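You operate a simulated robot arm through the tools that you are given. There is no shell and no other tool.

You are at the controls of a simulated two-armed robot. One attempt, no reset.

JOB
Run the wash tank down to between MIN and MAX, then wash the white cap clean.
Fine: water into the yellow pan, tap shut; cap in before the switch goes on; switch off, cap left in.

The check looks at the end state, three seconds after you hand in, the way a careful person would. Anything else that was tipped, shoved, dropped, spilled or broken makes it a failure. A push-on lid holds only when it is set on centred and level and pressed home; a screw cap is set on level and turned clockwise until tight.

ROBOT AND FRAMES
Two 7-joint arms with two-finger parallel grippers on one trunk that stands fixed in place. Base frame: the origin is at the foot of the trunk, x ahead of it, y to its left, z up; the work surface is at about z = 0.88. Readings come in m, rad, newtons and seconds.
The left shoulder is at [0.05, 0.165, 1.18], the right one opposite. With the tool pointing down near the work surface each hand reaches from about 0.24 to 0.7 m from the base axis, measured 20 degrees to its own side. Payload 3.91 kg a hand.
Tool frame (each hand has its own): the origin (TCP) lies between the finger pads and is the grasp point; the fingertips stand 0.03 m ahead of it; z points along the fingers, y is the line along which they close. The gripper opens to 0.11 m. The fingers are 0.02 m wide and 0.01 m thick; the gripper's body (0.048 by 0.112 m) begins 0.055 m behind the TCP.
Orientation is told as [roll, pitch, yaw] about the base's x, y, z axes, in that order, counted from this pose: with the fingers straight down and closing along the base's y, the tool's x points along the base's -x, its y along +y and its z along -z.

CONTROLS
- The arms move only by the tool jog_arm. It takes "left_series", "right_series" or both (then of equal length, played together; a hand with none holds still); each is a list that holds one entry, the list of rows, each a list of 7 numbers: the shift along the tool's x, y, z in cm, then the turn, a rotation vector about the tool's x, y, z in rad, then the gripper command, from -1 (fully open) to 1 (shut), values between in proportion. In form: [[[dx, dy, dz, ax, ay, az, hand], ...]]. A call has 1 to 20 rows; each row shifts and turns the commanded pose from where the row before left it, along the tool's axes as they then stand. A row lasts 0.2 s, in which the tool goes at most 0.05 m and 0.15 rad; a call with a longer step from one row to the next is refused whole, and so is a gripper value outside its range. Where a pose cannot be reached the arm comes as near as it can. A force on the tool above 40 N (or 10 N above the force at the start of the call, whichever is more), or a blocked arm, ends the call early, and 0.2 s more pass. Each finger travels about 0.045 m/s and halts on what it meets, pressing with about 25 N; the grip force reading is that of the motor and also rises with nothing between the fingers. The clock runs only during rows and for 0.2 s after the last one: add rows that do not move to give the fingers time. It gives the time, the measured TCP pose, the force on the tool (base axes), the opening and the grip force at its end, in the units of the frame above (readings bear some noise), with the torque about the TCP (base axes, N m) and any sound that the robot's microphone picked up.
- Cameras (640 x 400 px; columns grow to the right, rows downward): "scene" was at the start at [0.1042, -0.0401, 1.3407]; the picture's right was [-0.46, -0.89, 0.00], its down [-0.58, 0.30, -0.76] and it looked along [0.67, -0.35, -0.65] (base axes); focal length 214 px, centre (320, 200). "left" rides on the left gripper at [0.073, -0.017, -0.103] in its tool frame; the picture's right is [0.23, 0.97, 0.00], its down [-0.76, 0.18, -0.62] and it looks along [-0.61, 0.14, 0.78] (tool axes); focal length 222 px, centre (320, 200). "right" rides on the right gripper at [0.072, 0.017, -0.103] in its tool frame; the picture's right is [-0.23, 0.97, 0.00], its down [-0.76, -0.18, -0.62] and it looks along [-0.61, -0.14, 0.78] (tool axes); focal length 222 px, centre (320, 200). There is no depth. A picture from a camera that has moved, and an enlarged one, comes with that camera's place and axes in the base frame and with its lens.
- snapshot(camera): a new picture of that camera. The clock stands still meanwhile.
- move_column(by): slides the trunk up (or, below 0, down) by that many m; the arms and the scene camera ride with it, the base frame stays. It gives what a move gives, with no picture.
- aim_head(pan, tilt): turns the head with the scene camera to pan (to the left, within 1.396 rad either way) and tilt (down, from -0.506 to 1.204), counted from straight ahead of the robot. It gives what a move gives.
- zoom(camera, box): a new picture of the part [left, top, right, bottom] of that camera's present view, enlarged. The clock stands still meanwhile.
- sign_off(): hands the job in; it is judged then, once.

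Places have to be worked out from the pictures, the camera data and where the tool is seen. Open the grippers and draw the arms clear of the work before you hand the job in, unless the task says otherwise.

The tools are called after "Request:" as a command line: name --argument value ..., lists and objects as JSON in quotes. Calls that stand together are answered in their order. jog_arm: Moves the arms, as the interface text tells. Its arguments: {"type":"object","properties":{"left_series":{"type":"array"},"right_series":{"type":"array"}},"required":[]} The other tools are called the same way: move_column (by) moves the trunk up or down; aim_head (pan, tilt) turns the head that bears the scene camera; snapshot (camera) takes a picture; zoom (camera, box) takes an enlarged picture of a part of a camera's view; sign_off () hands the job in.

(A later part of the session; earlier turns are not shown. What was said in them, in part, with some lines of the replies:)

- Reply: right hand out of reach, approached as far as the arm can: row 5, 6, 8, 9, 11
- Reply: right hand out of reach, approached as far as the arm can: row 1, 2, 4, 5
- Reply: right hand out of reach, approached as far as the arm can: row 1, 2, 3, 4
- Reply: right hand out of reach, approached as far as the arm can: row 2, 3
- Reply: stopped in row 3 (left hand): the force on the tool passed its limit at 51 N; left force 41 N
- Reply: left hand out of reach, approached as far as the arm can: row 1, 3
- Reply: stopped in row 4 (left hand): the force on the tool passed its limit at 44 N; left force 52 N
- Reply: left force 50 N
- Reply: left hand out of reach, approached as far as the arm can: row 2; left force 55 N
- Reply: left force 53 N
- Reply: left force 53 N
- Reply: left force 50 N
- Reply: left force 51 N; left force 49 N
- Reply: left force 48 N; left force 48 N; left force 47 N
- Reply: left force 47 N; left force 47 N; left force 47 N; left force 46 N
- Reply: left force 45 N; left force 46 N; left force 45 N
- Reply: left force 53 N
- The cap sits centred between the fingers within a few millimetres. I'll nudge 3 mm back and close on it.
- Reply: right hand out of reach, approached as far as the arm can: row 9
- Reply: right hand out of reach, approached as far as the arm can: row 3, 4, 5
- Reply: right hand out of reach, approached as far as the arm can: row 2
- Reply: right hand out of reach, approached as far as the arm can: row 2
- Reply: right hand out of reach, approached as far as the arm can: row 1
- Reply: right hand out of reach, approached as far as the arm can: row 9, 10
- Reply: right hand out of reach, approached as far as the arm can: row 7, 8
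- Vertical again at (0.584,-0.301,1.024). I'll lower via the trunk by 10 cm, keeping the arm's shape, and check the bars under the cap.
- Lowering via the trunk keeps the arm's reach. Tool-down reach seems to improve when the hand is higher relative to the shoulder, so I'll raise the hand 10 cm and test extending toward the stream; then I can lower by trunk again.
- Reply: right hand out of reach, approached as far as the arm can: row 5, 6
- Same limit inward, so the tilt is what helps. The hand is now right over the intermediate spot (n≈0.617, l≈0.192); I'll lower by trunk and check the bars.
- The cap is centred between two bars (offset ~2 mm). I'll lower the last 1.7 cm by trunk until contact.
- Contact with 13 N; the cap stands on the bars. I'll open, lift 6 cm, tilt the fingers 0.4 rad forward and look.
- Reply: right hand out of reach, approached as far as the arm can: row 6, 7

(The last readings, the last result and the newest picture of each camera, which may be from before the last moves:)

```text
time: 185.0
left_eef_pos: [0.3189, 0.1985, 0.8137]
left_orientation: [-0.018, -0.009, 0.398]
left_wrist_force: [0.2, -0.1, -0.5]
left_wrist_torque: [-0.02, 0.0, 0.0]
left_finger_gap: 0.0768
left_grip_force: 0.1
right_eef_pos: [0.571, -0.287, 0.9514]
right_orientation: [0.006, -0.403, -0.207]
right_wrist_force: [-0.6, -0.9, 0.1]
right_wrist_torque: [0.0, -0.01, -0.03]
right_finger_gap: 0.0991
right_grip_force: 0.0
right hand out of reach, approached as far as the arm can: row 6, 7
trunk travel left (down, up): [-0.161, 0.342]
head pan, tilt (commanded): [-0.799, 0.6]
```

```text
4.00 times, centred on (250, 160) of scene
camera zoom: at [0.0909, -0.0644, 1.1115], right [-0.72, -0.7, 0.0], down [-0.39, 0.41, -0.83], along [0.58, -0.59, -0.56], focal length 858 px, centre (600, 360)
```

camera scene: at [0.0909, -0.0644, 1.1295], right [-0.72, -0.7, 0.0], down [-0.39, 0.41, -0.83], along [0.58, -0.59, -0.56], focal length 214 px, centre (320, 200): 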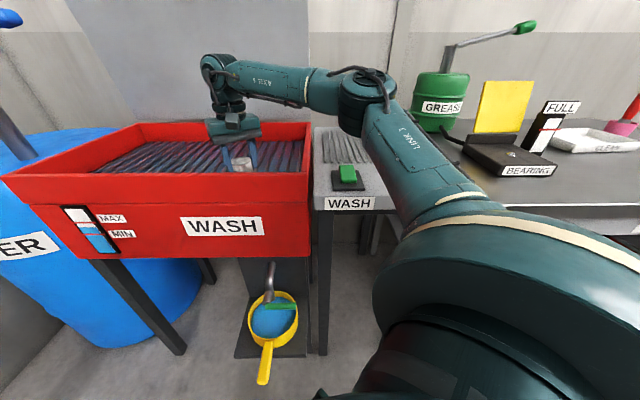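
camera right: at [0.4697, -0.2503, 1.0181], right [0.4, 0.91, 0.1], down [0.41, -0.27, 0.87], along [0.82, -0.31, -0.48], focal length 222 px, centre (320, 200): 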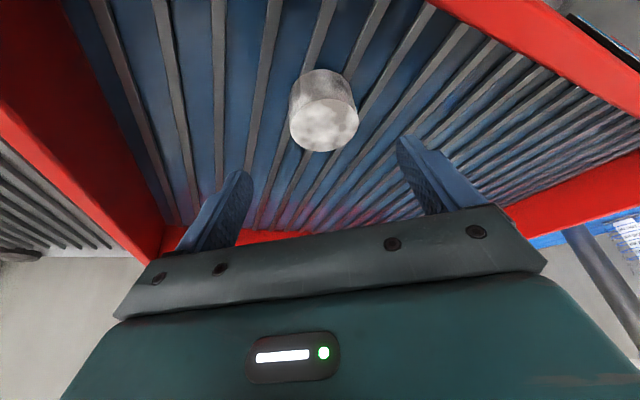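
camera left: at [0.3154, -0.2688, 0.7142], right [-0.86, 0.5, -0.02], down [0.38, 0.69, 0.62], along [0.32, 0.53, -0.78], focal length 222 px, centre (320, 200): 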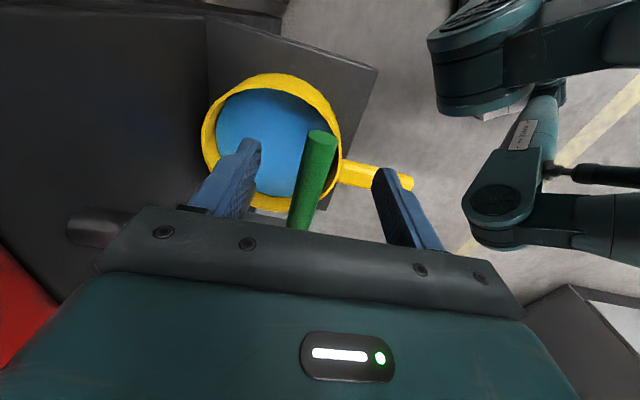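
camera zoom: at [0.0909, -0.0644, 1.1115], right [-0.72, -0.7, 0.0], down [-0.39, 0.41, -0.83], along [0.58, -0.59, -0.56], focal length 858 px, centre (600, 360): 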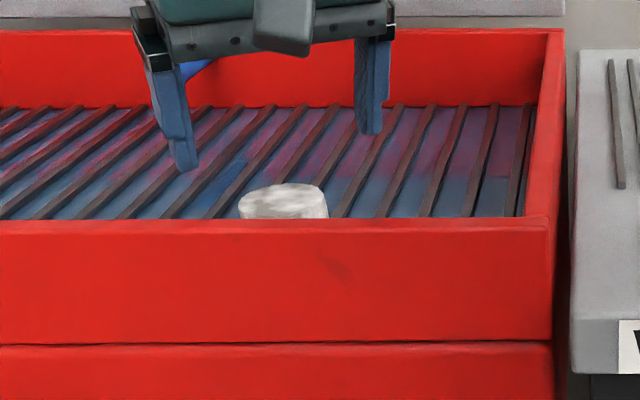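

The cap stands at (0.5815,-0.2835) and matches the camera view. I'll descend around it with the tilted fingers and close.

Request:
jog_arm --right_series '[[[0.64, 0.19, 1.83, 0, 0, 0, -0.8], [0.64, 0.19, 1.83, 0, 0, 0, -0.8], [0.64, 0.19, 1.83, 0, 0, 0, -0.8], [0, 0, 0, 0, 0, 0, -0.8]]]'

Request:
snapshot --camera "right"

Request:
zoom --camera "scene" --box '[170, 110, 330, 210]'

```text
time: 186.0
left_eef_pos: [0.3186, 0.1973, 0.8149]
left_orientation: [-0.018, -0.01, 0.396]
left_wrist_force: [0.3, 0.0, 0.4]
left_wrist_torque: [-0.03, -0.06, -0.01]
left_finger_gap: 0.0773
left_grip_force: 0.1
right_eef_pos: [0.5758, -0.2823, 0.8929]
right_orientation: [0.007, -0.402, -0.205]
right_wrist_force: [0.1, -0.5, 0.5]
right_wrist_torque: [0.0, 0.0, -0.01]
right_finger_gap: 0.0992
right_grip_force: 0.0
trunk travel left (down, up): [-0.161, 0.342]
head pan, tilt (commanded): [-0.799, 0.6]
```

```text
taken
camera right: at [0.475, -0.2448, 0.9604], right [0.4, 0.91, 0.1], down [0.41, -0.27, 0.87], along [0.82, -0.31, -0.48], focal length 222 px, centre (320, 200)
```

right: 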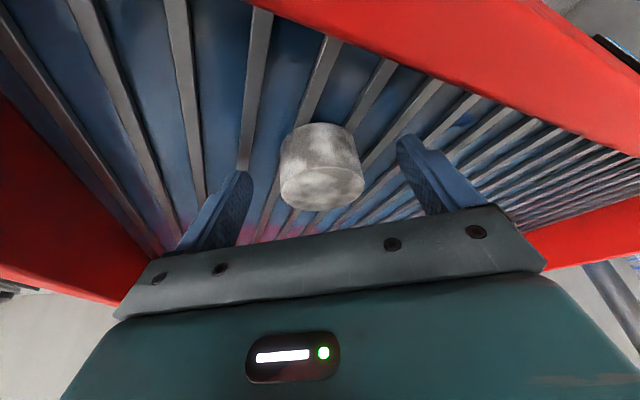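

```text
4.00 times, centred on (250, 160) of scene
camera zoom: at [0.0911, -0.0644, 1.1115], right [-0.72, -0.7, 0.0], down [-0.39, 0.41, -0.83], along [0.58, -0.59, -0.56], focal length 858 px, centre (600, 360)
```

zoom: 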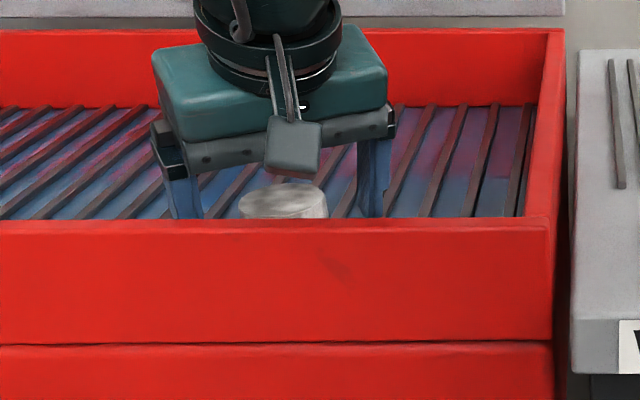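

The cap is between the tilted fingers, with clearance at the rim. I'll close and lift a little.

Request:
jog_arm --right_series '[[[0, 0, 0, 0, 0, 0, 0], [0, 0, 0, 0, 0, 0, 0.6], [0, 0, 0, 0, 0, 0, 1], [0, 0, 0, 0, 0, 0, 1], [0, 0, 0, 0, 0, 0, 1], [0, 0, 0, 0, 0, 0, 1], [-0.8, 0, -1.84, 0, 0, 0, 1], [-0.8, 0, -1.84, 0, 0, 0, 1], [0, 0, 0, 0, 0, 0, 1]]]'

Request:
snapshot --camera "right"

Request:
zoom --camera "scene" --box '[170, 110, 330, 210]'

```text
time: 188.0
left_eef_pos: [0.3203, 0.1976, 0.8136]
left_orientation: [-0.02, -0.008, 0.397]
left_wrist_force: [-0.5, -0.2, -1.1]
left_wrist_torque: [0.02, 0.0, 0.0]
left_finger_gap: 0.0772
left_grip_force: 0.0
right_eef_pos: [0.577, -0.2849, 0.9342]
right_orientation: [0.008, -0.402, -0.205]
right_wrist_force: [0.2, -0.3, 0.0]
right_wrist_torque: [0.03, 0.0, 0.01]
right_finger_gap: 0.0496
right_grip_force: 24.8
trunk travel left (down, up): [-0.161, 0.342]
head pan, tilt (commanded): [-0.799, 0.6]
```

```text
taken
camera right: at [0.4747, -0.2463, 1.0012], right [0.4, 0.91, 0.09], down [0.41, -0.27, 0.87], along [0.82, -0.31, -0.48], focal length 222 px, centre (320, 200)
```

right: 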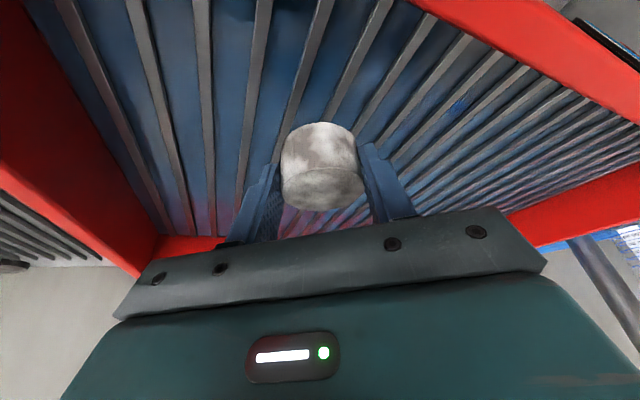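

```text
4.00 times, centred on (250, 160) of scene
camera zoom: at [0.091, -0.0643, 1.1115], right [-0.72, -0.7, 0.0], down [-0.39, 0.41, -0.83], along [0.58, -0.59, -0.56], focal length 858 px, centre (600, 360)
```

zoom: 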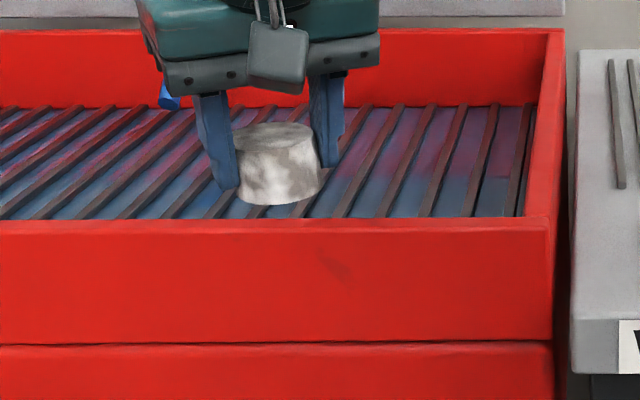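

Cap lifted, held upright with the tilted hand. I'll extend toward the stream.

Request:
jog_arm --right_series '[[[-2.52, 1.6, 1.06, 0, 0, 0, 1], [-2.52, 1.6, 1.06, 0, 0, 0, 1], [-2.52, 1.6, 1.06, 0, 0, 0, 1], [0, 0, 0, 0, 0, 0, 1]]]'

Request:
snapshot --camera "right"

Request:
snapshot --camera "scene"

```text
time: 189.0
left_eef_pos: [0.3203, 0.1988, 0.815]
left_orientation: [-0.019, -0.01, 0.397]
left_wrist_force: [0.1, -0.7, 0.1]
left_wrist_torque: [0.0, -0.01, 0.0]
left_finger_gap: 0.077
left_grip_force: 0.0
right_eef_pos: [0.6359, -0.2659, 0.9291]
right_orientation: [0.008, -0.404, -0.205]
right_wrist_force: [0.1, 0.2, -0.9]
right_wrist_torque: [0.04, 0.02, -0.02]
right_finger_gap: 0.0494
right_grip_force: 24.8
right hand out of reach, approached as far as the arm can: row 3
trunk travel left (down, up): [-0.161, 0.342]
head pan, tilt (commanded): [-0.799, 0.6]
```

```text
taken
camera right: at [0.5354, -0.2287, 0.9955], right [0.4, 0.91, 0.1], down [0.41, -0.27, 0.87], along [0.82, -0.31, -0.48], focal length 222 px, centre (320, 200)
```

right: 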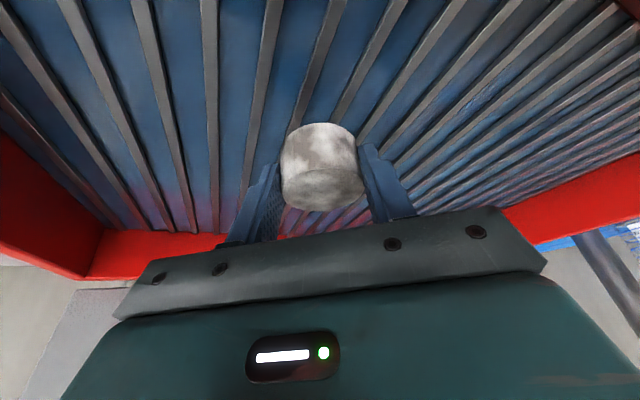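

```text
taken
camera scene: at [0.0908, -0.0643, 1.1115], right [-0.72, -0.7, 0.0], down [-0.39, 0.4, -0.83], along [0.58, -0.59, -0.56], focal length 214 px, centre (320, 200)
```

scene: 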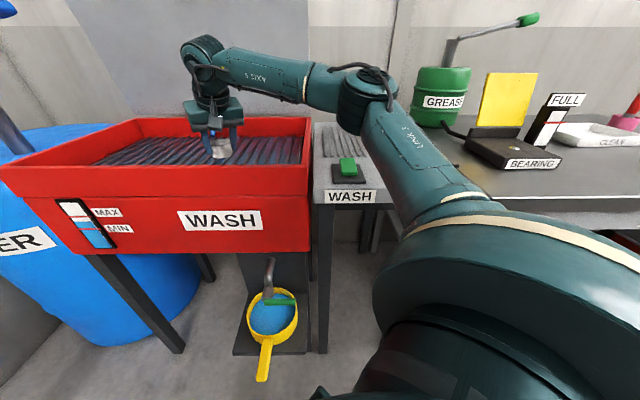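

It reaches (0.636,-0.266), i.e. n≈0.65, l≈0.247 for the cap. I'll zoom to find the bars there before lowering.

Request:
zoom --camera "right" --box '[200, 40, 480, 215]'

```text
2.29 times, centred on (340, 128) of right
camera zoom: at [0.5354, -0.2287, 0.9955], right [0.4, 0.91, 0.1], down [0.41, -0.27, 0.87], along [0.82, -0.31, -0.48], focal length 508 px, centre (274, 366)
```

zoom: 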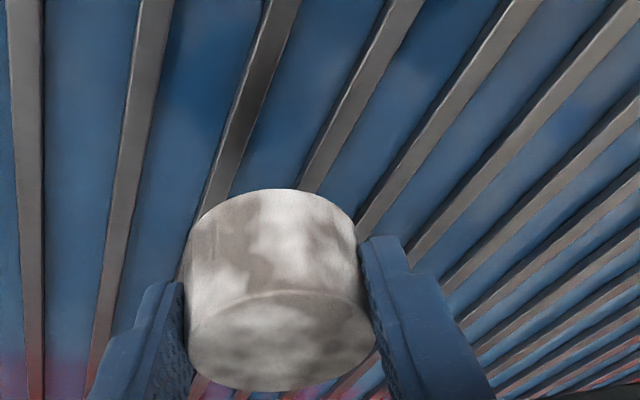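

The cap centre lies between two bars (about -1.0 and +2.0 cm), which supports it stably. I'll lower by trunk until it touches.

Request:
move_column --by -0.032

Request:
move_column --by -0.003

Request:
move_column --by -0.002

```text
time: 189.8
left_eef_pos: [0.3187, 0.1989, 0.7818]
left_orientation: [-0.021, -0.009, 0.397]
left_wrist_force: [0.1, -0.7, -0.5]
left_wrist_torque: [-0.02, 0.05, 0.03]
left_finger_gap: 0.0774
left_grip_force: 0.1
right_eef_pos: [0.6368, -0.2661, 0.8963]
right_orientation: [0.007, -0.403, -0.204]
right_wrist_force: [1.1, -0.1, 0.7]
right_wrist_torque: [0.0, 0.0, 0.0]
right_finger_gap: 0.0494
right_grip_force: 25.3
trunk travel left (down, up): [-0.129, 0.374]
head pan, tilt (commanded): [-0.799, 0.6]
```

```text
time: 190.3
left_eef_pos: [0.3193, 0.1983, 0.7783]
left_orientation: [-0.019, -0.009, 0.395]
left_wrist_force: [1.5, -0.6, 0.5]
left_wrist_torque: [0.01, -0.01, 0.03]
left_finger_gap: 0.0771
left_grip_force: 0.1
right_eef_pos: [0.6369, -0.2667, 0.8929]
right_orientation: [0.008, -0.404, -0.205]
right_wrist_force: [0.7, 1.2, 0.0]
right_wrist_torque: [0.01, -0.01, 0.01]
right_finger_gap: 0.0497
right_grip_force: 25.0
trunk travel left (down, up): [-0.126, 0.377]
head pan, tilt (commanded): [-0.799, 0.6]
```

```text
time: 190.8
left_eef_pos: [0.3187, 0.1992, 0.7764]
left_orientation: [-0.019, -0.011, 0.396]
left_wrist_force: [0.2, 0.3, 0.2]
left_wrist_torque: [0.0, 0.0, 0.01]
left_finger_gap: 0.0771
left_grip_force: 0.0
right_eef_pos: [0.6368, -0.2665, 0.8937]
right_orientation: [0.009, -0.405, -0.206]
right_wrist_force: [1.0, -1.6, 5.7]
right_wrist_torque: [-0.16, -0.04, 0.02]
right_finger_gap: 0.0493
right_grip_force: 25.1
trunk travel left (down, up): [-0.124, 0.379]
head pan, tilt (commanded): [-0.799, 0.6]
```

Touching with 6 N. I'll open, lift the fingers clear of the cap, and raise the trunk back up.

Request:
jog_arm --right_series '[[[0, 0, 0, 0, 0, 0, 0.2], [0, 0, 0, 0, 0, 0, -0.2], [0, 0, 0, 0, 0, 0, -0.6], [0, 0, 0, 0, 0, 0, -0.8], [-0.8, 0, -1.84, 0, 0, 0, -0.8], [-0.8, 0, -1.84, 0, 0, 0, -0.8], [-0.8, 0, -1.84, 0, 0, 0, -0.8], [0, 0, 0, 0, 0, 0, -0.8]]]'

Request:
snapshot --camera "right"

Request:
move_column --by 0.265

Request:
snapshot --camera "scene"

```text
time: 192.6
left_eef_pos: [0.3191, 0.1977, 0.7769]
left_orientation: [-0.02, -0.007, 0.397]
left_wrist_force: [-0.1, -0.4, -0.4]
left_wrist_torque: [0.0, -0.01, -0.01]
left_finger_gap: 0.077
left_grip_force: 0.0
right_eef_pos: [0.6262, -0.2735, 0.9391]
right_orientation: [0.008, -0.405, -0.205]
right_wrist_force: [-0.2, 1.2, -0.5]
right_wrist_torque: [-0.02, -0.01, 0.0]
right_finger_gap: 0.0989
right_grip_force: 0.1
right hand out of reach, approached as far as the arm can: row 6, 7
trunk travel left (down, up): [-0.124, 0.379]
head pan, tilt (commanded): [-0.799, 0.6]
```

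```text
taken
camera right: at [0.5247, -0.2359, 1.0053], right [0.4, 0.91, 0.1], down [0.41, -0.27, 0.87], along [0.82, -0.31, -0.48], focal length 222 px, centre (320, 200)
```

right: 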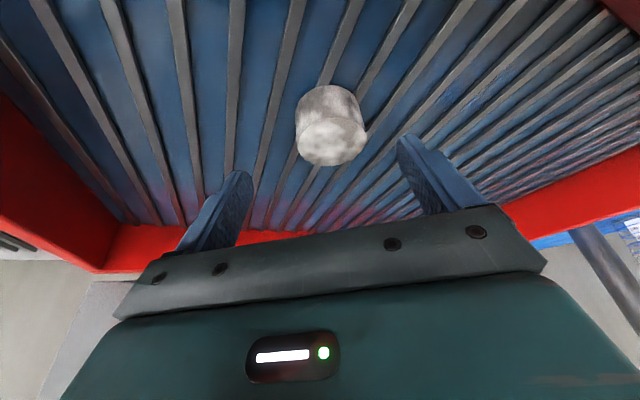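

```text
time: 195.3
left_eef_pos: [0.3199, 0.1966, 1.0412]
left_orientation: [-0.019, -0.008, 0.396]
left_wrist_force: [0.8, 0.5, 0.1]
left_wrist_torque: [0.0, 0.01, 0.0]
left_finger_gap: 0.0769
left_grip_force: 0.0
right_eef_pos: [0.626, -0.2727, 1.2032]
right_orientation: [0.008, -0.404, -0.205]
right_wrist_force: [-0.7, -0.2, 0.3]
right_wrist_torque: [0.01, 0.02, 0.0]
right_finger_gap: 0.0989
right_grip_force: 0.0
trunk travel left (down, up): [-0.389, 0.114]
head pan, tilt (commanded): [-0.799, 0.6]
```

```text
taken
camera scene: at [0.0911, -0.0644, 1.3394], right [-0.72, -0.7, 0.0], down [-0.39, 0.41, -0.83], along [0.58, -0.59, -0.56], focal length 214 px, centre (320, 200)
```

scene: 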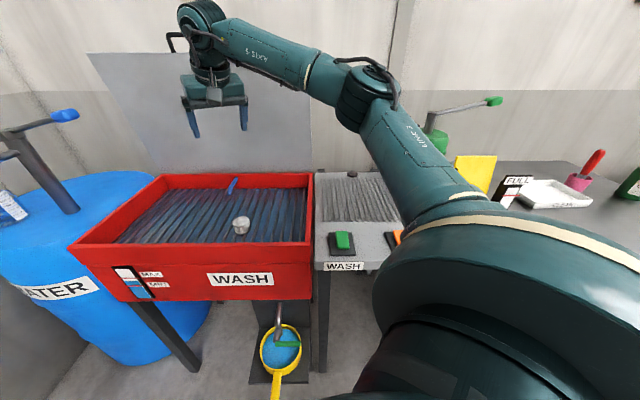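

The cap stands in its new spot, deeper in the tank. Now I'll bring the right hand back upright, shut, to above the far end of the green rocker.

Request:
jog_arm --right_series '[[[0, 0, 0, 0, 0.135, 0, -0.4], [0, 0, 0, 0, 0.135, 0, 0], [0, 0, 0, 0, 0.134, 0, 0.5], [0, 0, 0, 0, 0, 0.138, 1], [0, 0, 0, 0, 0, 0.138, 1], [0, 0, 0, 0, 0, 0.138, 1], [0, 0, 0, 0, 0, 0.136, 1], [1.03, -4.27, 0, 0, 0, 0, 1], [1.03, -4.27, 0, 0, 0, 0, 1], [1.03, -4.27, 0, 0, 0, 0, 1], [1.03, -4.27, 0, 0, 0, 0, 1], [1.03, -4.27, 0, 0, 0, 0, 1], [1.03, -4.27, 0, 0, 0, 0, 1], [1.03, -4.27, 0, 0, 0, 0, 1], [0, 0, 4, 0, 0, 0, 1], [0, 0, 4, 0, 0, 0, 1], [0, 0, 4, 0, 0, 0, 1], [0, 0, 4, 0, 0, 0, 1], [0, 0, 0, 0, 0, 0, 1]]]'

Request:
snapshot --camera "right"

```text
time: 199.3
left_eef_pos: [0.3193, 0.1992, 1.0414]
left_orientation: [-0.019, -0.009, 0.396]
left_wrist_force: [0.5, -0.7, 0.0]
left_wrist_torque: [0.0, 0.02, 0.0]
left_finger_gap: 0.0768
left_grip_force: 0.1
right_eef_pos: [0.3137, -0.464, 1.0188]
right_orientation: [0.007, 0.003, -0.751]
right_wrist_force: [1.5, -0.6, 0.8]
right_wrist_torque: [0.0, -0.02, 0.0]
right_finger_gap: 0.0
right_grip_force: 25.1
right hand out of reach, approached as far as the arm can: row 1, 2, 3
trunk travel left (down, up): [-0.389, 0.114]
head pan, tilt (commanded): [-0.799, 0.6]
```

```text
taken
camera right: at [0.2723, -0.4016, 1.1217], right [0.83, 0.56, 0.01], down [0.43, -0.65, 0.62], along [0.35, -0.51, -0.79], focal length 222 px, centre (320, 200)
```

right: 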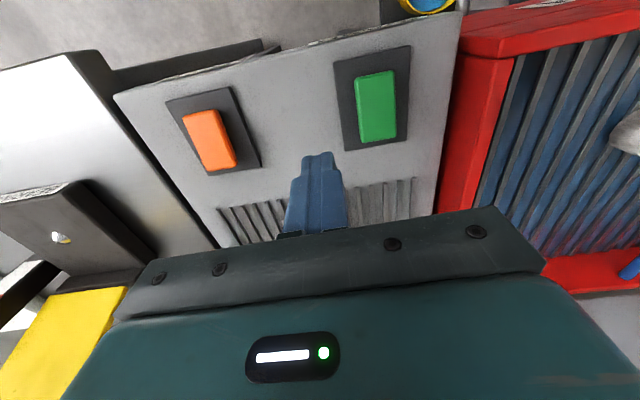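

Off by a few centimetres toward the DRY switch; I'll correct to the WASH rocker's far end (same pose as before) staying above it.

Request:
jog_arm --right_series '[[[-1.1, 2.75, 0, 0, 0, 0, 1], [-1.1, 2.75, 0, 0, 0, 0, 1], [0, 0, 3, 0, 0, 0, 1], [0, 0, 3, 0, 0, 0, 1], [0, 0, 0, 0, 0, 0, 1]]]'

Request:
snapshot --camera "right"

Request:
zoom --camera "scene" --box '[200, 160, 320, 260]'

Request:
zoom --camera "scene" --box '[220, 205, 265, 240]'

```text
time: 200.5
left_eef_pos: [0.3195, 0.1984, 1.0414]
left_orientation: [-0.018, -0.011, 0.395]
left_wrist_force: [-0.2, 0.2, 0.9]
left_wrist_torque: [0.03, -0.02, 0.0]
left_finger_gap: 0.0771
left_grip_force: 0.1
right_eef_pos: [0.3701, -0.437, 0.9601]
right_orientation: [0.008, 0.002, -0.751]
right_wrist_force: [0.5, 0.2, -1.1]
right_wrist_torque: [0.0, -0.03, 0.01]
right_finger_gap: 0.0
right_grip_force: 24.8
trunk travel left (down, up): [-0.389, 0.114]
head pan, tilt (commanded): [-0.799, 0.6]
```

```text
taken
camera right: at [0.3292, -0.3751, 1.064], right [0.83, 0.56, 0.01], down [0.43, -0.65, 0.62], along [0.35, -0.51, -0.79], focal length 222 px, centre (320, 200)
```

right: 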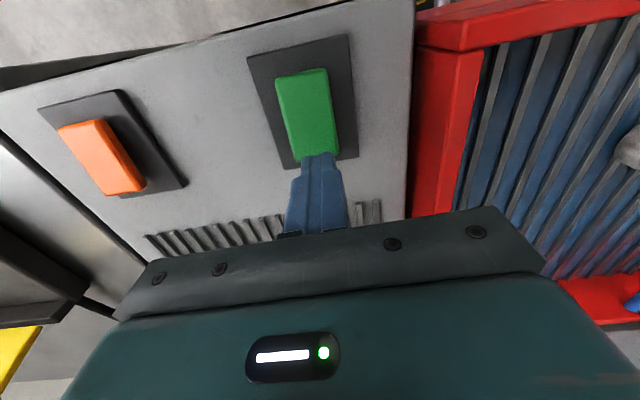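

```text
4.00 times, centred on (260, 210) of scene
camera zoom: at [0.091, -0.0643, 1.3395], right [-0.72, -0.7, 0.0], down [-0.39, 0.41, -0.83], along [0.58, -0.59, -0.56], focal length 858 px, centre (560, 160)
```

zoom: 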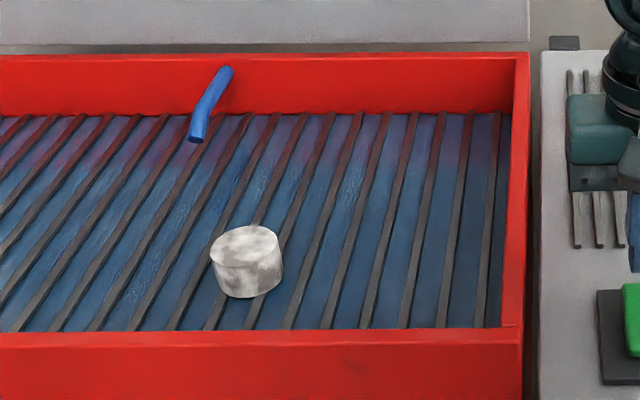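

```text
11.43 times, centred on (242, 222) of scene
camera zoom: at [0.091, -0.0643, 1.3395], right [-0.72, -0.7, 0.0], down [-0.39, 0.41, -0.83], along [0.58, -0.59, -0.56], focal length 2451 px, centre (1206, -57)
```

zoom: 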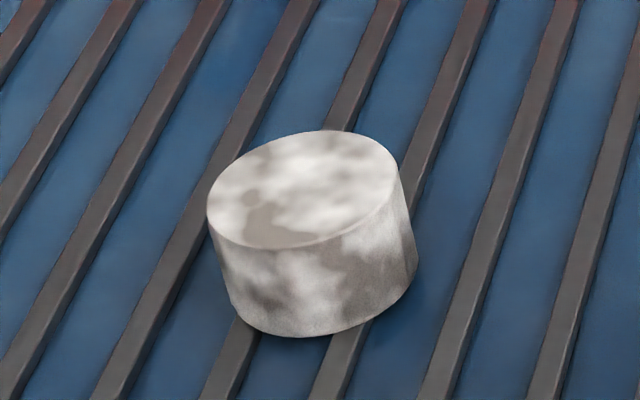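

The cap stands across two bars, upright, near the tank's middle. Now I'll press the far end of the WASH rocker again.

Request:
jog_arm --right_series '[[[0.2, -0.2, 1.2, 0, 0, 0, 1], [0, 0, 0.7, 0, 0, 0, 1], [0, 0, 0.5, 0, 0, 0, 1], [0, 0, 0.3, 0, 0, 0, 1]]]'

Request:
zoom --camera "scene" --box '[200, 160, 320, 260]'

Request:
zoom --camera "scene" --box '[220, 205, 265, 240]'

```text
time: 201.5
left_eef_pos: [0.3192, 0.1987, 1.0419]
left_orientation: [-0.021, -0.009, 0.398]
left_wrist_force: [-0.1, 0.1, 0.0]
left_wrist_torque: [-0.01, -0.04, 0.01]
left_finger_gap: 0.0772
left_grip_force: 0.2
right_eef_pos: [0.3668, -0.4366, 0.9347]
right_orientation: [0.011, -0.001, -0.752]
right_wrist_force: [2.3, -3.9, 12.6]
right_wrist_torque: [0.0, -0.04, 0.14]
right_finger_gap: 0.0001
right_grip_force: 25.4
trunk travel left (down, up): [-0.389, 0.114]
head pan, tilt (commanded): [-0.799, 0.6]
```

```text
4.00 times, centred on (260, 210) of scene
camera zoom: at [0.0906, -0.0638, 1.3398], right [-0.72, -0.7, 0.0], down [-0.39, 0.4, -0.83], along [0.58, -0.59, -0.56], focal length 858 px, centre (560, 160)
```

zoom: 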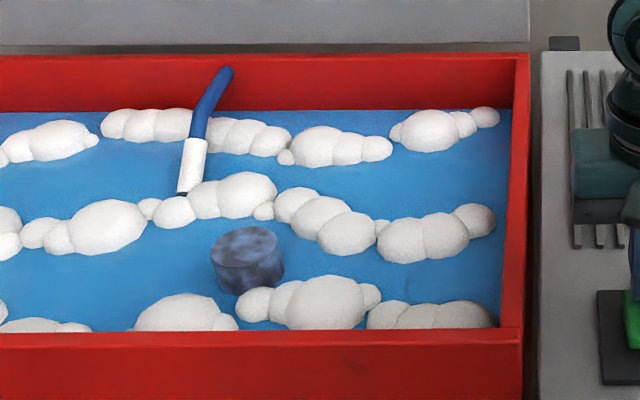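

```text
11.43 times, centred on (242, 222) of scene
camera zoom: at [0.0906, -0.0638, 1.3398], right [-0.72, -0.7, 0.0], down [-0.39, 0.4, -0.83], along [0.58, -0.59, -0.56], focal length 2451 px, centre (1206, -57)
```

zoom: 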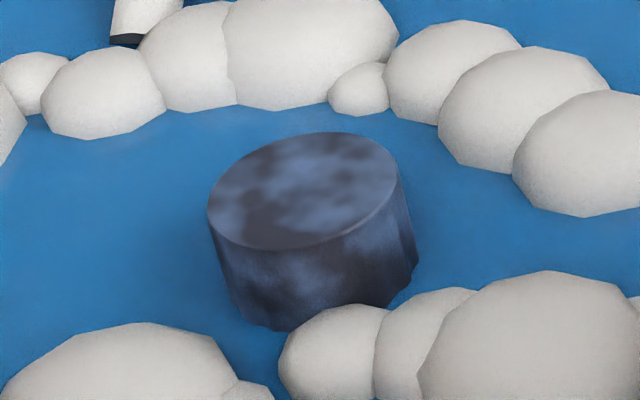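

This time the cap looks wet and blue-tinted in the wash, unlike before, so it is now within the washing area. I'll lift off the switch and let it wash.

Request:
jog_arm --right_series '[[[0, 0, -1.5, 0, 0, 0, 1], [0, 0, -1.5, 0, 0, 0, 1], [2.1, 0, 0, 0, 0, 0, 1], [2.1, 0, 0, 0, 0, 0, 1], [0, 0, 0, 0, 0, 0, 1], [0, 0, 0, 0, 0, 0, 1], [0, 0, 0, 0, 0, 0, 1], [0, 0, 0, 0, 0, 0, 1], [0, 0, 0, 0, 0, 0, 1], [0, 0, 0, 0, 0, 0, 1], [0, 0, 0, 0, 0, 0, 1], [0, 0, 0, 0, 0, 0, 1]]]'

Request:
zoom --camera "scene" --box '[220, 205, 265, 240]'

Request:
zoom --camera "scene" --box '[300, 180, 400, 280]'

```text
time: 204.1
left_eef_pos: [0.3183, 0.1992, 1.0416]
left_orientation: [-0.021, -0.01, 0.395]
left_wrist_force: [0.0, 0.4, 0.1]
left_wrist_torque: [-0.02, 0.02, 0.04]
left_finger_gap: 0.077
left_grip_force: 0.0
right_eef_pos: [0.3327, -0.4083, 0.966]
right_orientation: [0.006, 0.006, -0.753]
right_wrist_force: [0.1, -0.4, -0.8]
right_wrist_torque: [0.02, -0.03, 0.02]
right_finger_gap: 0.0
right_grip_force: 25.0
trunk travel left (down, up): [-0.389, 0.114]
head pan, tilt (commanded): [-0.799, 0.6]
```

```text
11.43 times, centred on (242, 222) of scene
camera zoom: at [0.091, -0.0644, 1.3395], right [-0.72, -0.7, 0.0], down [-0.39, 0.41, -0.83], along [0.58, -0.59, -0.56], focal length 2451 px, centre (1206, -57)
```

zoom: 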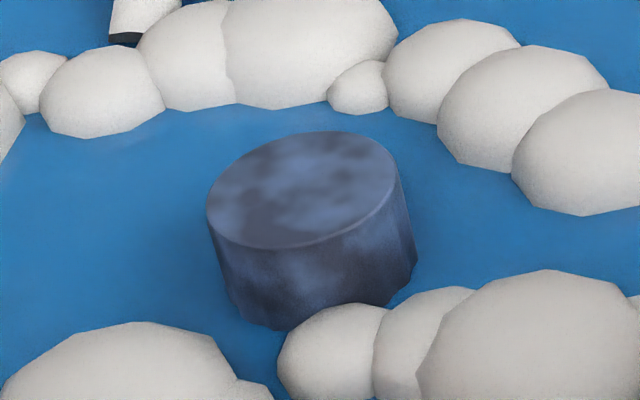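

```text
4.00 times, centred on (350, 230) of scene
camera zoom: at [0.091, -0.0644, 1.3395], right [-0.72, -0.7, 0.0], down [-0.39, 0.41, -0.83], along [0.58, -0.59, -0.56], focal length 858 px, centre (200, 80)
```

zoom: 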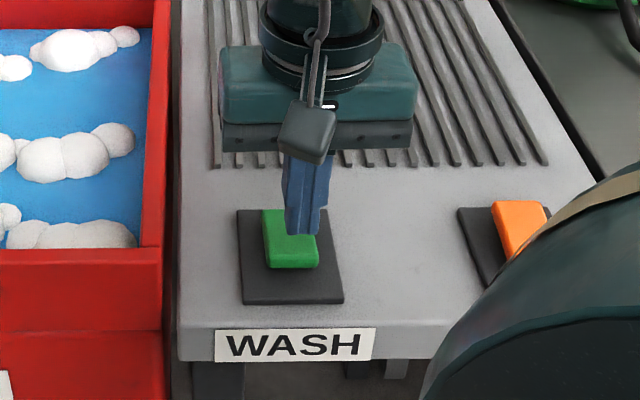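

The blotches are visibly fading after about 3 s. I'll keep washing and recheck every few seconds.

Request:
jog_arm --right_series '[[[0, 0, 0, 0, 0, 0, 1], [0, 0, 0, 0, 0, 0, 1], [0, 0, 0, 0, 0, 0, 1], [0, 0, 0, 0, 0, 0, 1], [0, 0, 0, 0, 0, 0, 1], [0, 0, 0, 0, 0, 0, 1], [0, 0, 0, 0, 0, 0, 1], [0, 0, 0, 0, 0, 0, 1], [0, 0, 0, 0, 0, 0, 1], [0, 0, 0, 0, 0, 0, 1], [0, 0, 0, 0, 0, 0, 1], [0, 0, 0, 0, 0, 0, 1], [0, 0, 0, 0, 0, 0, 1], [0, 0, 0, 0, 0, 0, 1], [0, 0, 0, 0, 0, 0, 1], [0, 0, 0, 0, 0, 0, 1], [0, 0, 0, 0, 0, 0, 1], [0, 0, 0, 0, 0, 0, 1], [0, 0, 0, 0, 0, 0, 1], [0, 0, 0, 0, 0, 0, 1]]]'

Request:
zoom --camera "scene" --box '[220, 205, 265, 240]'

Request:
jog_arm --right_series '[[[0, 0, 0, 0, 0, 0, 1], [0, 0, 0, 0, 0, 0, 1], [0, 0, 0, 0, 0, 0, 1], [0, 0, 0, 0, 0, 0, 1], [0, 0, 0, 0, 0, 0, 1], [0, 0, 0, 0, 0, 0, 1], [0, 0, 0, 0, 0, 0, 1], [0, 0, 0, 0, 0, 0, 1], [0, 0, 0, 0, 0, 0, 1], [0, 0, 0, 0, 0, 0, 1], [0, 0, 0, 0, 0, 0, 1], [0, 0, 0, 0, 0, 0, 1], [0, 0, 0, 0, 0, 0, 1], [0, 0, 0, 0, 0, 0, 1], [0, 0, 0, 0, 0, 0, 1], [0, 0, 0, 0, 0, 0, 1], [0, 0, 0, 0, 0, 0, 1], [0, 0, 0, 0, 0, 0, 1], [0, 0, 0, 0, 0, 0, 1], [0, 0, 0, 0, 0, 0, 1]]]'

Request:
zoom --camera "scene" --box '[220, 205, 265, 240]'

```text
time: 208.3
left_eef_pos: [0.3201, 0.1967, 1.0418]
left_orientation: [-0.018, -0.007, 0.395]
left_wrist_force: [0.2, -0.4, -0.4]
left_wrist_torque: [0.02, -0.01, 0.01]
left_finger_gap: 0.0769
left_grip_force: 0.0
right_eef_pos: [0.332, -0.4061, 0.9663]
right_orientation: [0.008, 0.003, -0.752]
right_wrist_force: [0.0, 0.0, 0.6]
right_wrist_torque: [-0.01, 0.03, 0.02]
right_finger_gap: 0.0
right_grip_force: 25.2
trunk travel left (down, up): [-0.389, 0.114]
head pan, tilt (commanded): [-0.799, 0.6]
```

```text
11.43 times, centred on (242, 222) of scene
camera zoom: at [0.091, -0.0644, 1.3395], right [-0.72, -0.7, 0.0], down [-0.39, 0.41, -0.83], along [0.58, -0.59, -0.56], focal length 2451 px, centre (1206, -57)
```

zoom: 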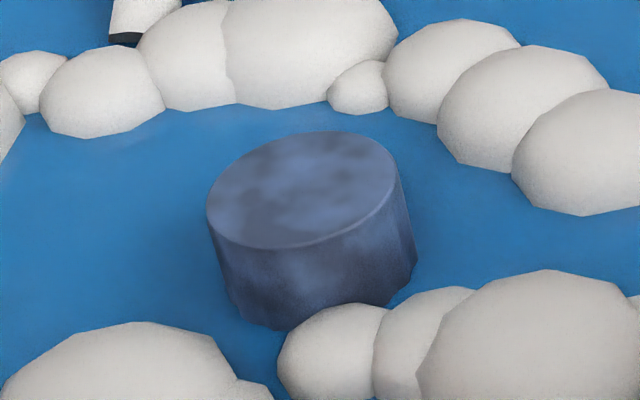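

```text
time: 212.5
left_eef_pos: [0.3195, 0.1996, 1.0421]
left_orientation: [-0.021, -0.01, 0.397]
left_wrist_force: [-0.3, -0.4, 0.1]
left_wrist_torque: [0.0, -0.01, -0.02]
left_finger_gap: 0.077
left_grip_force: 0.0
right_eef_pos: [0.3323, -0.4077, 0.9663]
right_orientation: [0.007, 0.003, -0.754]
right_wrist_force: [-0.9, -0.1, -1.5]
right_wrist_torque: [-0.02, 0.02, 0.01]
right_finger_gap: 0.0
right_grip_force: 24.8
trunk travel left (down, up): [-0.389, 0.114]
head pan, tilt (commanded): [-0.799, 0.6]
```

```text
11.43 times, centred on (242, 222) of scene
camera zoom: at [0.091, -0.0644, 1.3395], right [-0.72, -0.7, 0.0], down [-0.39, 0.41, -0.83], along [0.58, -0.59, -0.56], focal length 2451 px, centre (1206, -57)
```

zoom: 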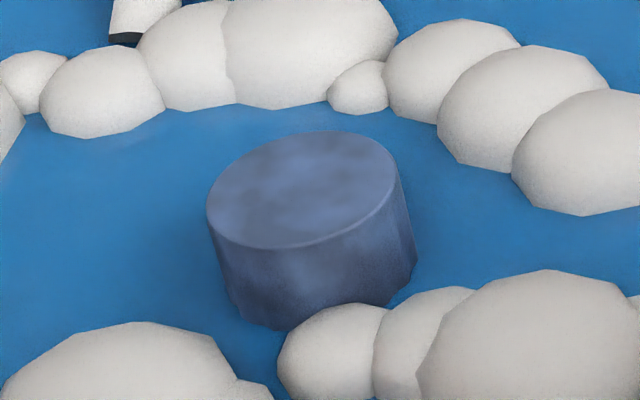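

The dirt fades steadily. I'll continue for another 16 s and look again.

Request:
jog_arm --right_series '[[[0, 0, 0, 0, 0, 0, 1], [0, 0, 0, 0, 0, 0, 1], [0, 0, 0, 0, 0, 0, 1], [0, 0, 0, 0, 0, 0, 1], [0, 0, 0, 0, 0, 0, 1], [0, 0, 0, 0, 0, 0, 1], [0, 0, 0, 0, 0, 0, 1], [0, 0, 0, 0, 0, 0, 1], [0, 0, 0, 0, 0, 0, 1], [0, 0, 0, 0, 0, 0, 1], [0, 0, 0, 0, 0, 0, 1], [0, 0, 0, 0, 0, 0, 1], [0, 0, 0, 0, 0, 0, 1], [0, 0, 0, 0, 0, 0, 1], [0, 0, 0, 0, 0, 0, 1], [0, 0, 0, 0, 0, 0, 1], [0, 0, 0, 0, 0, 0, 1], [0, 0, 0, 0, 0, 0, 1], [0, 0, 0, 0, 0, 0, 1], [0, 0, 0, 0, 0, 0, 1]]]'

Request:
jog_arm --right_series '[[[0, 0, 0, 0, 0, 0, 1], [0, 0, 0, 0, 0, 0, 1], [0, 0, 0, 0, 0, 0, 1], [0, 0, 0, 0, 0, 0, 1], [0, 0, 0, 0, 0, 0, 1], [0, 0, 0, 0, 0, 0, 1], [0, 0, 0, 0, 0, 0, 1], [0, 0, 0, 0, 0, 0, 1], [0, 0, 0, 0, 0, 0, 1], [0, 0, 0, 0, 0, 0, 1], [0, 0, 0, 0, 0, 0, 1], [0, 0, 0, 0, 0, 0, 1], [0, 0, 0, 0, 0, 0, 1], [0, 0, 0, 0, 0, 0, 1], [0, 0, 0, 0, 0, 0, 1], [0, 0, 0, 0, 0, 0, 1], [0, 0, 0, 0, 0, 0, 1], [0, 0, 0, 0, 0, 0, 1], [0, 0, 0, 0, 0, 0, 1], [0, 0, 0, 0, 0, 0, 1]]]'

Request:
zoom --camera "scene" --box '[220, 205, 265, 240]'

Request:
jog_arm --right_series '[[[0, 0, 0, 0, 0, 0, 1], [0, 0, 0, 0, 0, 0, 1], [0, 0, 0, 0, 0, 0, 1], [0, 0, 0, 0, 0, 0, 1], [0, 0, 0, 0, 0, 0, 1], [0, 0, 0, 0, 0, 0, 1], [0, 0, 0, 0, 0, 0, 1], [0, 0, 0, 0, 0, 0, 1], [0, 0, 0, 0, 0, 0, 1], [0, 0, 0, 0, 0, 0, 1], [0, 0, 0, 0, 0, 0, 1], [0, 0, 0, 0, 0, 0, 1], [0, 0, 0, 0, 0, 0, 1], [0, 0, 0, 0, 0, 0, 1], [0, 0, 0, 0, 0, 0, 1], [0, 0, 0, 0, 0, 0, 1], [0, 0, 0, 0, 0, 0, 1], [0, 0, 0, 0, 0, 0, 1], [0, 0, 0, 0, 0, 0, 1], [0, 0, 0, 0, 0, 0, 1]]]'

Request:
jog_arm --right_series '[[[0, 0, 0, 0, 0, 0, 1], [0, 0, 0, 0, 0, 0, 1], [0, 0, 0, 0, 0, 0, 1], [0, 0, 0, 0, 0, 0, 1], [0, 0, 0, 0, 0, 0, 1], [0, 0, 0, 0, 0, 0, 1], [0, 0, 0, 0, 0, 0, 1], [0, 0, 0, 0, 0, 0, 1], [0, 0, 0, 0, 0, 0, 1], [0, 0, 0, 0, 0, 0, 1], [0, 0, 0, 0, 0, 0, 1], [0, 0, 0, 0, 0, 0, 1], [0, 0, 0, 0, 0, 0, 1], [0, 0, 0, 0, 0, 0, 1], [0, 0, 0, 0, 0, 0, 1], [0, 0, 0, 0, 0, 0, 1], [0, 0, 0, 0, 0, 0, 1], [0, 0, 0, 0, 0, 0, 1], [0, 0, 0, 0, 0, 0, 1], [0, 0, 0, 0, 0, 0, 1]]]'

Request:
zoom --camera "scene" --box '[220, 205, 265, 240]'

Request:
zoom --camera "scene" --box '[60, 230, 180, 330]'

```text
time: 216.7
left_eef_pos: [0.3193, 0.1981, 1.0405]
left_orientation: [-0.021, -0.01, 0.395]
left_wrist_force: [0.0, -0.8, -0.4]
left_wrist_torque: [-0.03, 0.0, 0.01]
left_finger_gap: 0.0771
left_grip_force: 0.1
right_eef_pos: [0.3312, -0.4085, 0.965]
right_orientation: [0.008, 0.004, -0.752]
right_wrist_force: [-0.7, -0.1, 0.4]
right_wrist_torque: [-0.02, 0.01, 0.02]
right_finger_gap: 0.0
right_grip_force: 25.1
trunk travel left (down, up): [-0.389, 0.114]
head pan, tilt (commanded): [-0.799, 0.6]
```

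```text
time: 220.9
left_eef_pos: [0.3193, 0.1983, 1.0424]
left_orientation: [-0.019, -0.008, 0.396]
left_wrist_force: [-0.8, 0.3, 0.1]
left_wrist_torque: [0.0, -0.03, 0.01]
left_finger_gap: 0.0768
left_grip_force: 0.1
right_eef_pos: [0.3322, -0.4069, 0.9647]
right_orientation: [0.007, 0.004, -0.751]
right_wrist_force: [0.4, 0.2, 1.0]
right_wrist_torque: [0.02, -0.01, 0.02]
right_finger_gap: 0.0001
right_grip_force: 25.3
trunk travel left (down, up): [-0.389, 0.114]
head pan, tilt (commanded): [-0.799, 0.6]
```

```text
11.43 times, centred on (242, 222) of scene
camera zoom: at [0.091, -0.0644, 1.3395], right [-0.72, -0.7, 0.0], down [-0.39, 0.41, -0.83], along [0.58, -0.59, -0.56], focal length 2451 px, centre (1206, -57)
```

zoom: 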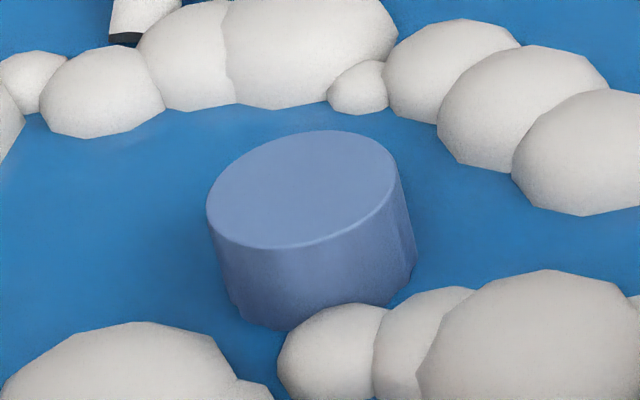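

```text
time: 225.1
left_eef_pos: [0.3196, 0.198, 1.0409]
left_orientation: [-0.019, -0.01, 0.394]
left_wrist_force: [2.0, 0.3, -0.3]
left_wrist_torque: [0.03, 0.01, -0.02]
left_finger_gap: 0.0773
left_grip_force: 0.1
right_eef_pos: [0.3324, -0.4061, 0.9661]
right_orientation: [0.009, 0.003, -0.754]
right_wrist_force: [0.0, -0.3, -0.4]
right_wrist_torque: [0.0, -0.01, 0.01]
right_finger_gap: 0.0
right_grip_force: 25.2
trunk travel left (down, up): [-0.389, 0.114]
head pan, tilt (commanded): [-0.799, 0.6]
```

```text
time: 229.3
left_eef_pos: [0.3193, 0.1986, 1.0415]
left_orientation: [-0.021, -0.009, 0.397]
left_wrist_force: [-0.2, 0.5, 0.9]
left_wrist_torque: [0.0, 0.01, -0.03]
left_finger_gap: 0.0771
left_grip_force: 0.1
right_eef_pos: [0.3317, -0.4068, 0.9657]
right_orientation: [0.007, 0.003, -0.751]
right_wrist_force: [0.1, 0.4, 0.4]
right_wrist_torque: [0.0, 0.02, 0.04]
right_finger_gap: 0.0
right_grip_force: 24.9
trunk travel left (down, up): [-0.389, 0.114]
head pan, tilt (commanded): [-0.799, 0.6]
```

```text
11.43 times, centred on (242, 222) of scene
camera zoom: at [0.091, -0.0644, 1.3395], right [-0.72, -0.7, 0.0], down [-0.39, 0.41, -0.83], along [0.58, -0.59, -0.56], focal length 2451 px, centre (1206, -57)
```

zoom: 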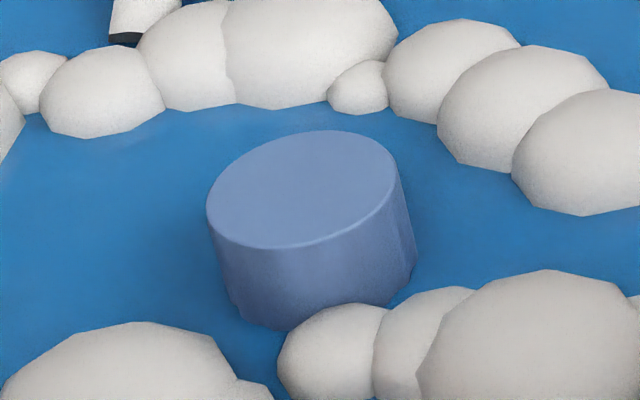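

```text
4.00 times, centred on (120, 280) of scene
camera zoom: at [0.091, -0.0644, 1.3395], right [-0.72, -0.7, 0.0], down [-0.39, 0.41, -0.83], along [0.58, -0.59, -0.56], focal length 858 px, centre (1120, -120)
```

zoom: 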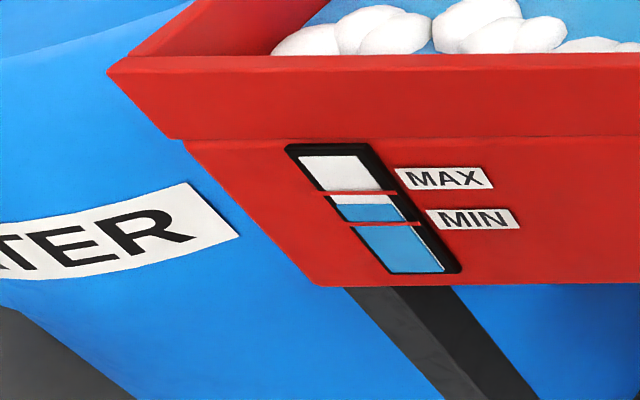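

The cap is now uniformly clean and the gauge is still between the lines. I'll switch off by pressing the rocker's near end.

Request:
jog_arm --right_series '[[[-0.6, 0, 1.2, 0, 0, 0, 1], [0, 0, 0.8, 0, 0, 0, 1], [0, 0, 0.6, 0, 0, 0, 1], [0, 0, 0.4, 0, 0, 0, 1]]]'

Request:
zoom --camera "scene" --box '[200, 160, 320, 260]'

Request:
zoom --camera "scene" --box '[300, 180, 400, 280]'

```text
time: 230.3
left_eef_pos: [0.3183, 0.198, 1.0422]
left_orientation: [-0.02, -0.011, 0.396]
left_wrist_force: [1.0, -1.0, -0.1]
left_wrist_torque: [0.04, 0.02, 0.01]
left_finger_gap: 0.0768
left_grip_force: 0.1
right_eef_pos: [0.3373, -0.4116, 0.9363]
right_orientation: [0.008, 0.003, -0.752]
right_wrist_force: [-3.7, 0.6, 8.5]
right_wrist_torque: [0.02, 0.02, -0.09]
right_finger_gap: 0.0
right_grip_force: 24.5
trunk travel left (down, up): [-0.389, 0.114]
head pan, tilt (commanded): [-0.799, 0.6]
```

```text
4.00 times, centred on (260, 210) of scene
camera zoom: at [0.0902, -0.0637, 1.3398], right [-0.72, -0.7, 0.0], down [-0.39, 0.4, -0.83], along [0.58, -0.59, -0.56], focal length 858 px, centre (560, 160)
```

zoom: 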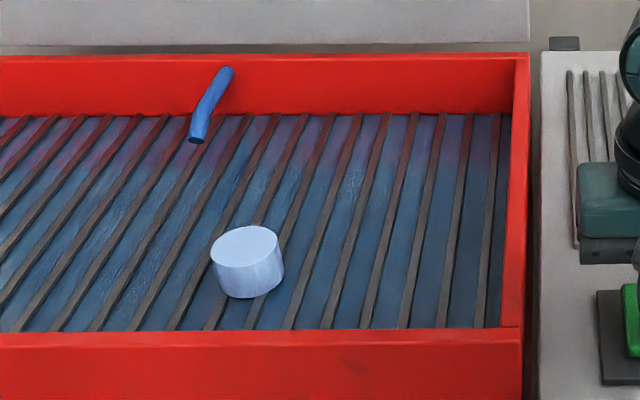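

```text
4.00 times, centred on (350, 230) of scene
camera zoom: at [0.0902, -0.0637, 1.3398], right [-0.72, -0.7, 0.0], down [-0.39, 0.4, -0.83], along [0.58, -0.59, -0.56], focal length 858 px, centre (200, 80)
```

zoom: 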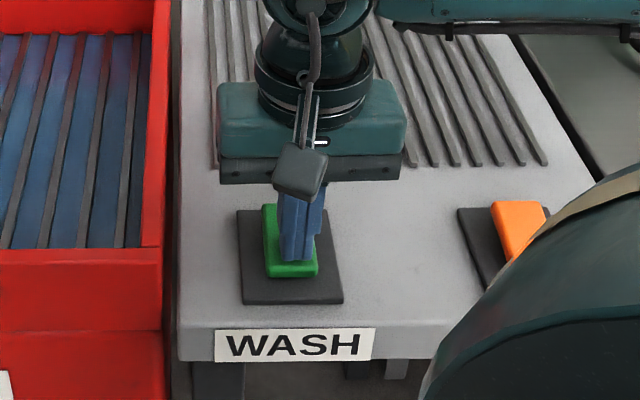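

The wash is off and the cap is clean and upright in the tank. I'll lift the right hand, open both grippers and draw the arms clear.

Request:
jog_arm --right_series '[[[0, 0, -4, 0, 0, 0, 1], [0, 0, -4, 0, 0, 0, 1], [0, 0, -4, 0, 0, 0, 1], [0, 0, -4, 0, 0, 0, 0.5], [3.5, -1.0, 0, 0, 0, 0, 0], [3.5, -1.0, 0, 0, 0, 0, -0.5], [3.5, -1.0, 0, 0, 0, 0, -1], [1.5, -1.0, 0, 0, 0, 0, -1], [0, 0, 0, 0, 0, 0, -1], [0, 0, 0, 0, 0, 0, -1]]]' --left_series '[[[0, 0, 0, 0, 0, 0, -0.6], [0, 0, 0, 0, 0, 0, -0.8], [0, 0, 0, 0, 0, 0, -1], [0, 0, 0, 0, 0, 0, -1], [0, 0, 0, 0, 0, 0, -1], [0, 0, 0, 0, 0, 0, -1], [0, 0, 0, 0, 0, 0, -1], [0, 0, 0, 0, 0, 0, -1], [0, 0, 0, 0, 0, 0, -1], [0, 0, 0, 0, 0, 0, -1]]]'

Request:
snapshot --camera "scene"

Request:
zoom --camera "scene" --box '[220, 205, 265, 240]'

Request:
zoom --camera "scene" --box '[300, 180, 440, 280]'

Request:
zoom --camera "scene" --box '[60, 230, 180, 330]'

Request:
zoom --camera "scene" --box '[220, 290, 340, 400]'

```text
time: 232.5
left_eef_pos: [0.3198, 0.1989, 1.0418]
left_orientation: [-0.019, -0.009, 0.396]
left_wrist_force: [0.1, -0.3, 0.7]
left_wrist_torque: [0.0, 0.03, -0.01]
left_finger_gap: 0.11
left_grip_force: 0.1
right_eef_pos: [0.2227, -0.3567, 1.0937]
right_orientation: [0.007, 0.005, -0.753]
right_wrist_force: [-0.3, 0.0, -0.2]
right_wrist_torque: [-0.01, -0.01, -0.02]
right_finger_gap: 0.1105
right_grip_force: 0.1
trunk travel left (down, up): [-0.389, 0.114]
head pan, tilt (commanded): [-0.799, 0.6]
```

```text
taken
camera scene: at [0.091, -0.0643, 1.3395], right [-0.72, -0.7, 0.0], down [-0.39, 0.41, -0.83], along [0.58, -0.59, -0.56], focal length 214 px, centre (320, 200)
```

scene: 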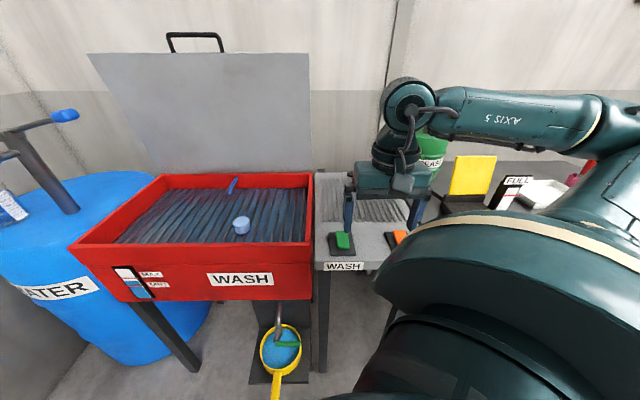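

```text
11.43 times, centred on (242, 222) of scene
camera zoom: at [0.091, -0.0643, 1.3395], right [-0.72, -0.7, 0.0], down [-0.39, 0.41, -0.83], along [0.58, -0.59, -0.56], focal length 2451 px, centre (1206, -57)
```

zoom: 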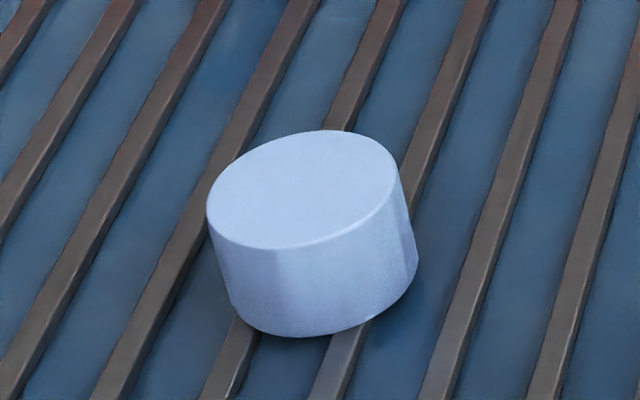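

```text
4.00 times, centred on (370, 230) of scene
camera zoom: at [0.091, -0.0643, 1.3395], right [-0.72, -0.7, 0.0], down [-0.39, 0.41, -0.83], along [0.58, -0.59, -0.56], focal length 858 px, centre (120, 80)
```

zoom: 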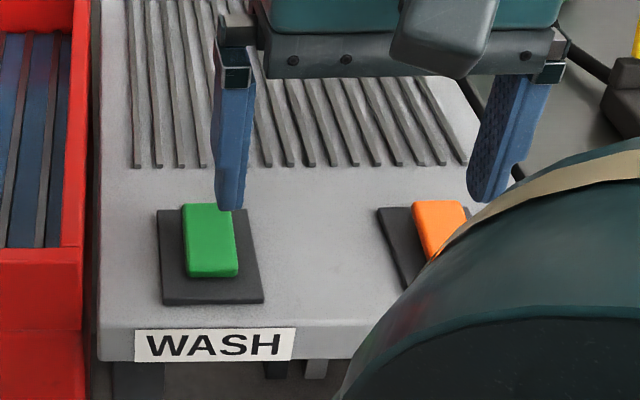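

```text
4.00 times, centred on (120, 280) of scene
camera zoom: at [0.091, -0.0643, 1.3395], right [-0.72, -0.7, 0.0], down [-0.39, 0.41, -0.83], along [0.58, -0.59, -0.56], focal length 858 px, centre (1120, -120)
```

zoom: 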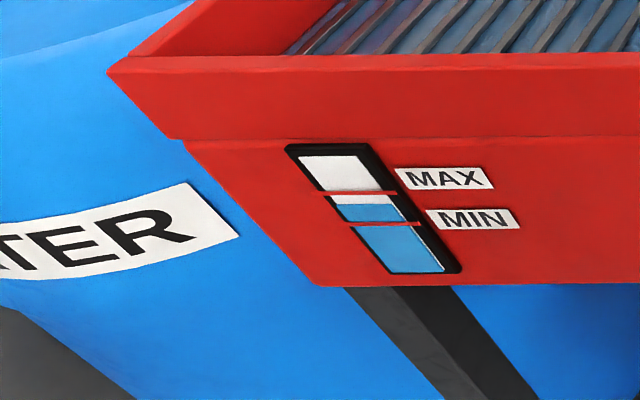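

```text
3.64 times, centred on (280, 345) of scene
camera zoom: at [0.091, -0.0643, 1.3395], right [-0.72, -0.7, 0.0], down [-0.39, 0.41, -0.83], along [0.58, -0.59, -0.56], focal length 780 px, centre (466, -327)
```

zoom: 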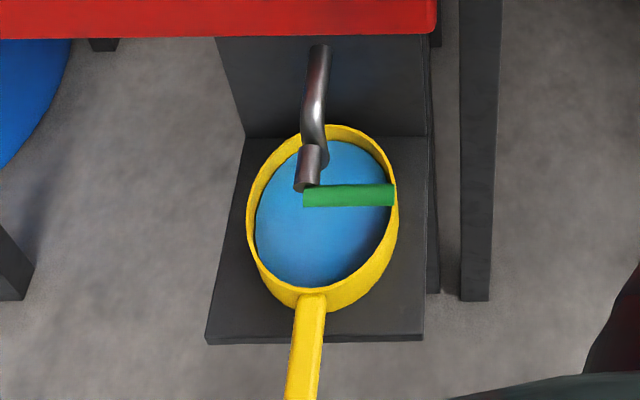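

Cap clean, upright and left in the tank; switch off, gauge between MIN and MAX, tap shut with all the water in the yellow pan, both hands open and clear. I'm handing in.

Request:
sign_off

```text
The job is handed in.
```

The wash tank is drained to between MIN and MAX, and the white cap has been washed clean. I have handed the job in, but no result of the check came back.

Final state from the last pictures:

- **Water:** the gauge sits about midway between the lines. The drained water is all in the yellow pan, with no spill visible, and the tap is shut and dry.
- **Cap:** it looks uniformly clean with a faint blue tint, and stands upright on the bars inside the tank.
- **Switch:** WASH is off, in the same position as at the start.
- **Arms:** both grippers are open and drawn clear.

Washing took two runs. In the first, with the cap near the front right corner of the tank, about 40 seconds did nothing. I switched off, moved the cap deeper toward the nozzle, and it came clean in under 20 seconds of a 29-second second run. Both times the cap was in before the switch went on.

While working out which way the tap lever turns, I pressed it against its stop at about 50 N. It still turned and shut normally afterwards.
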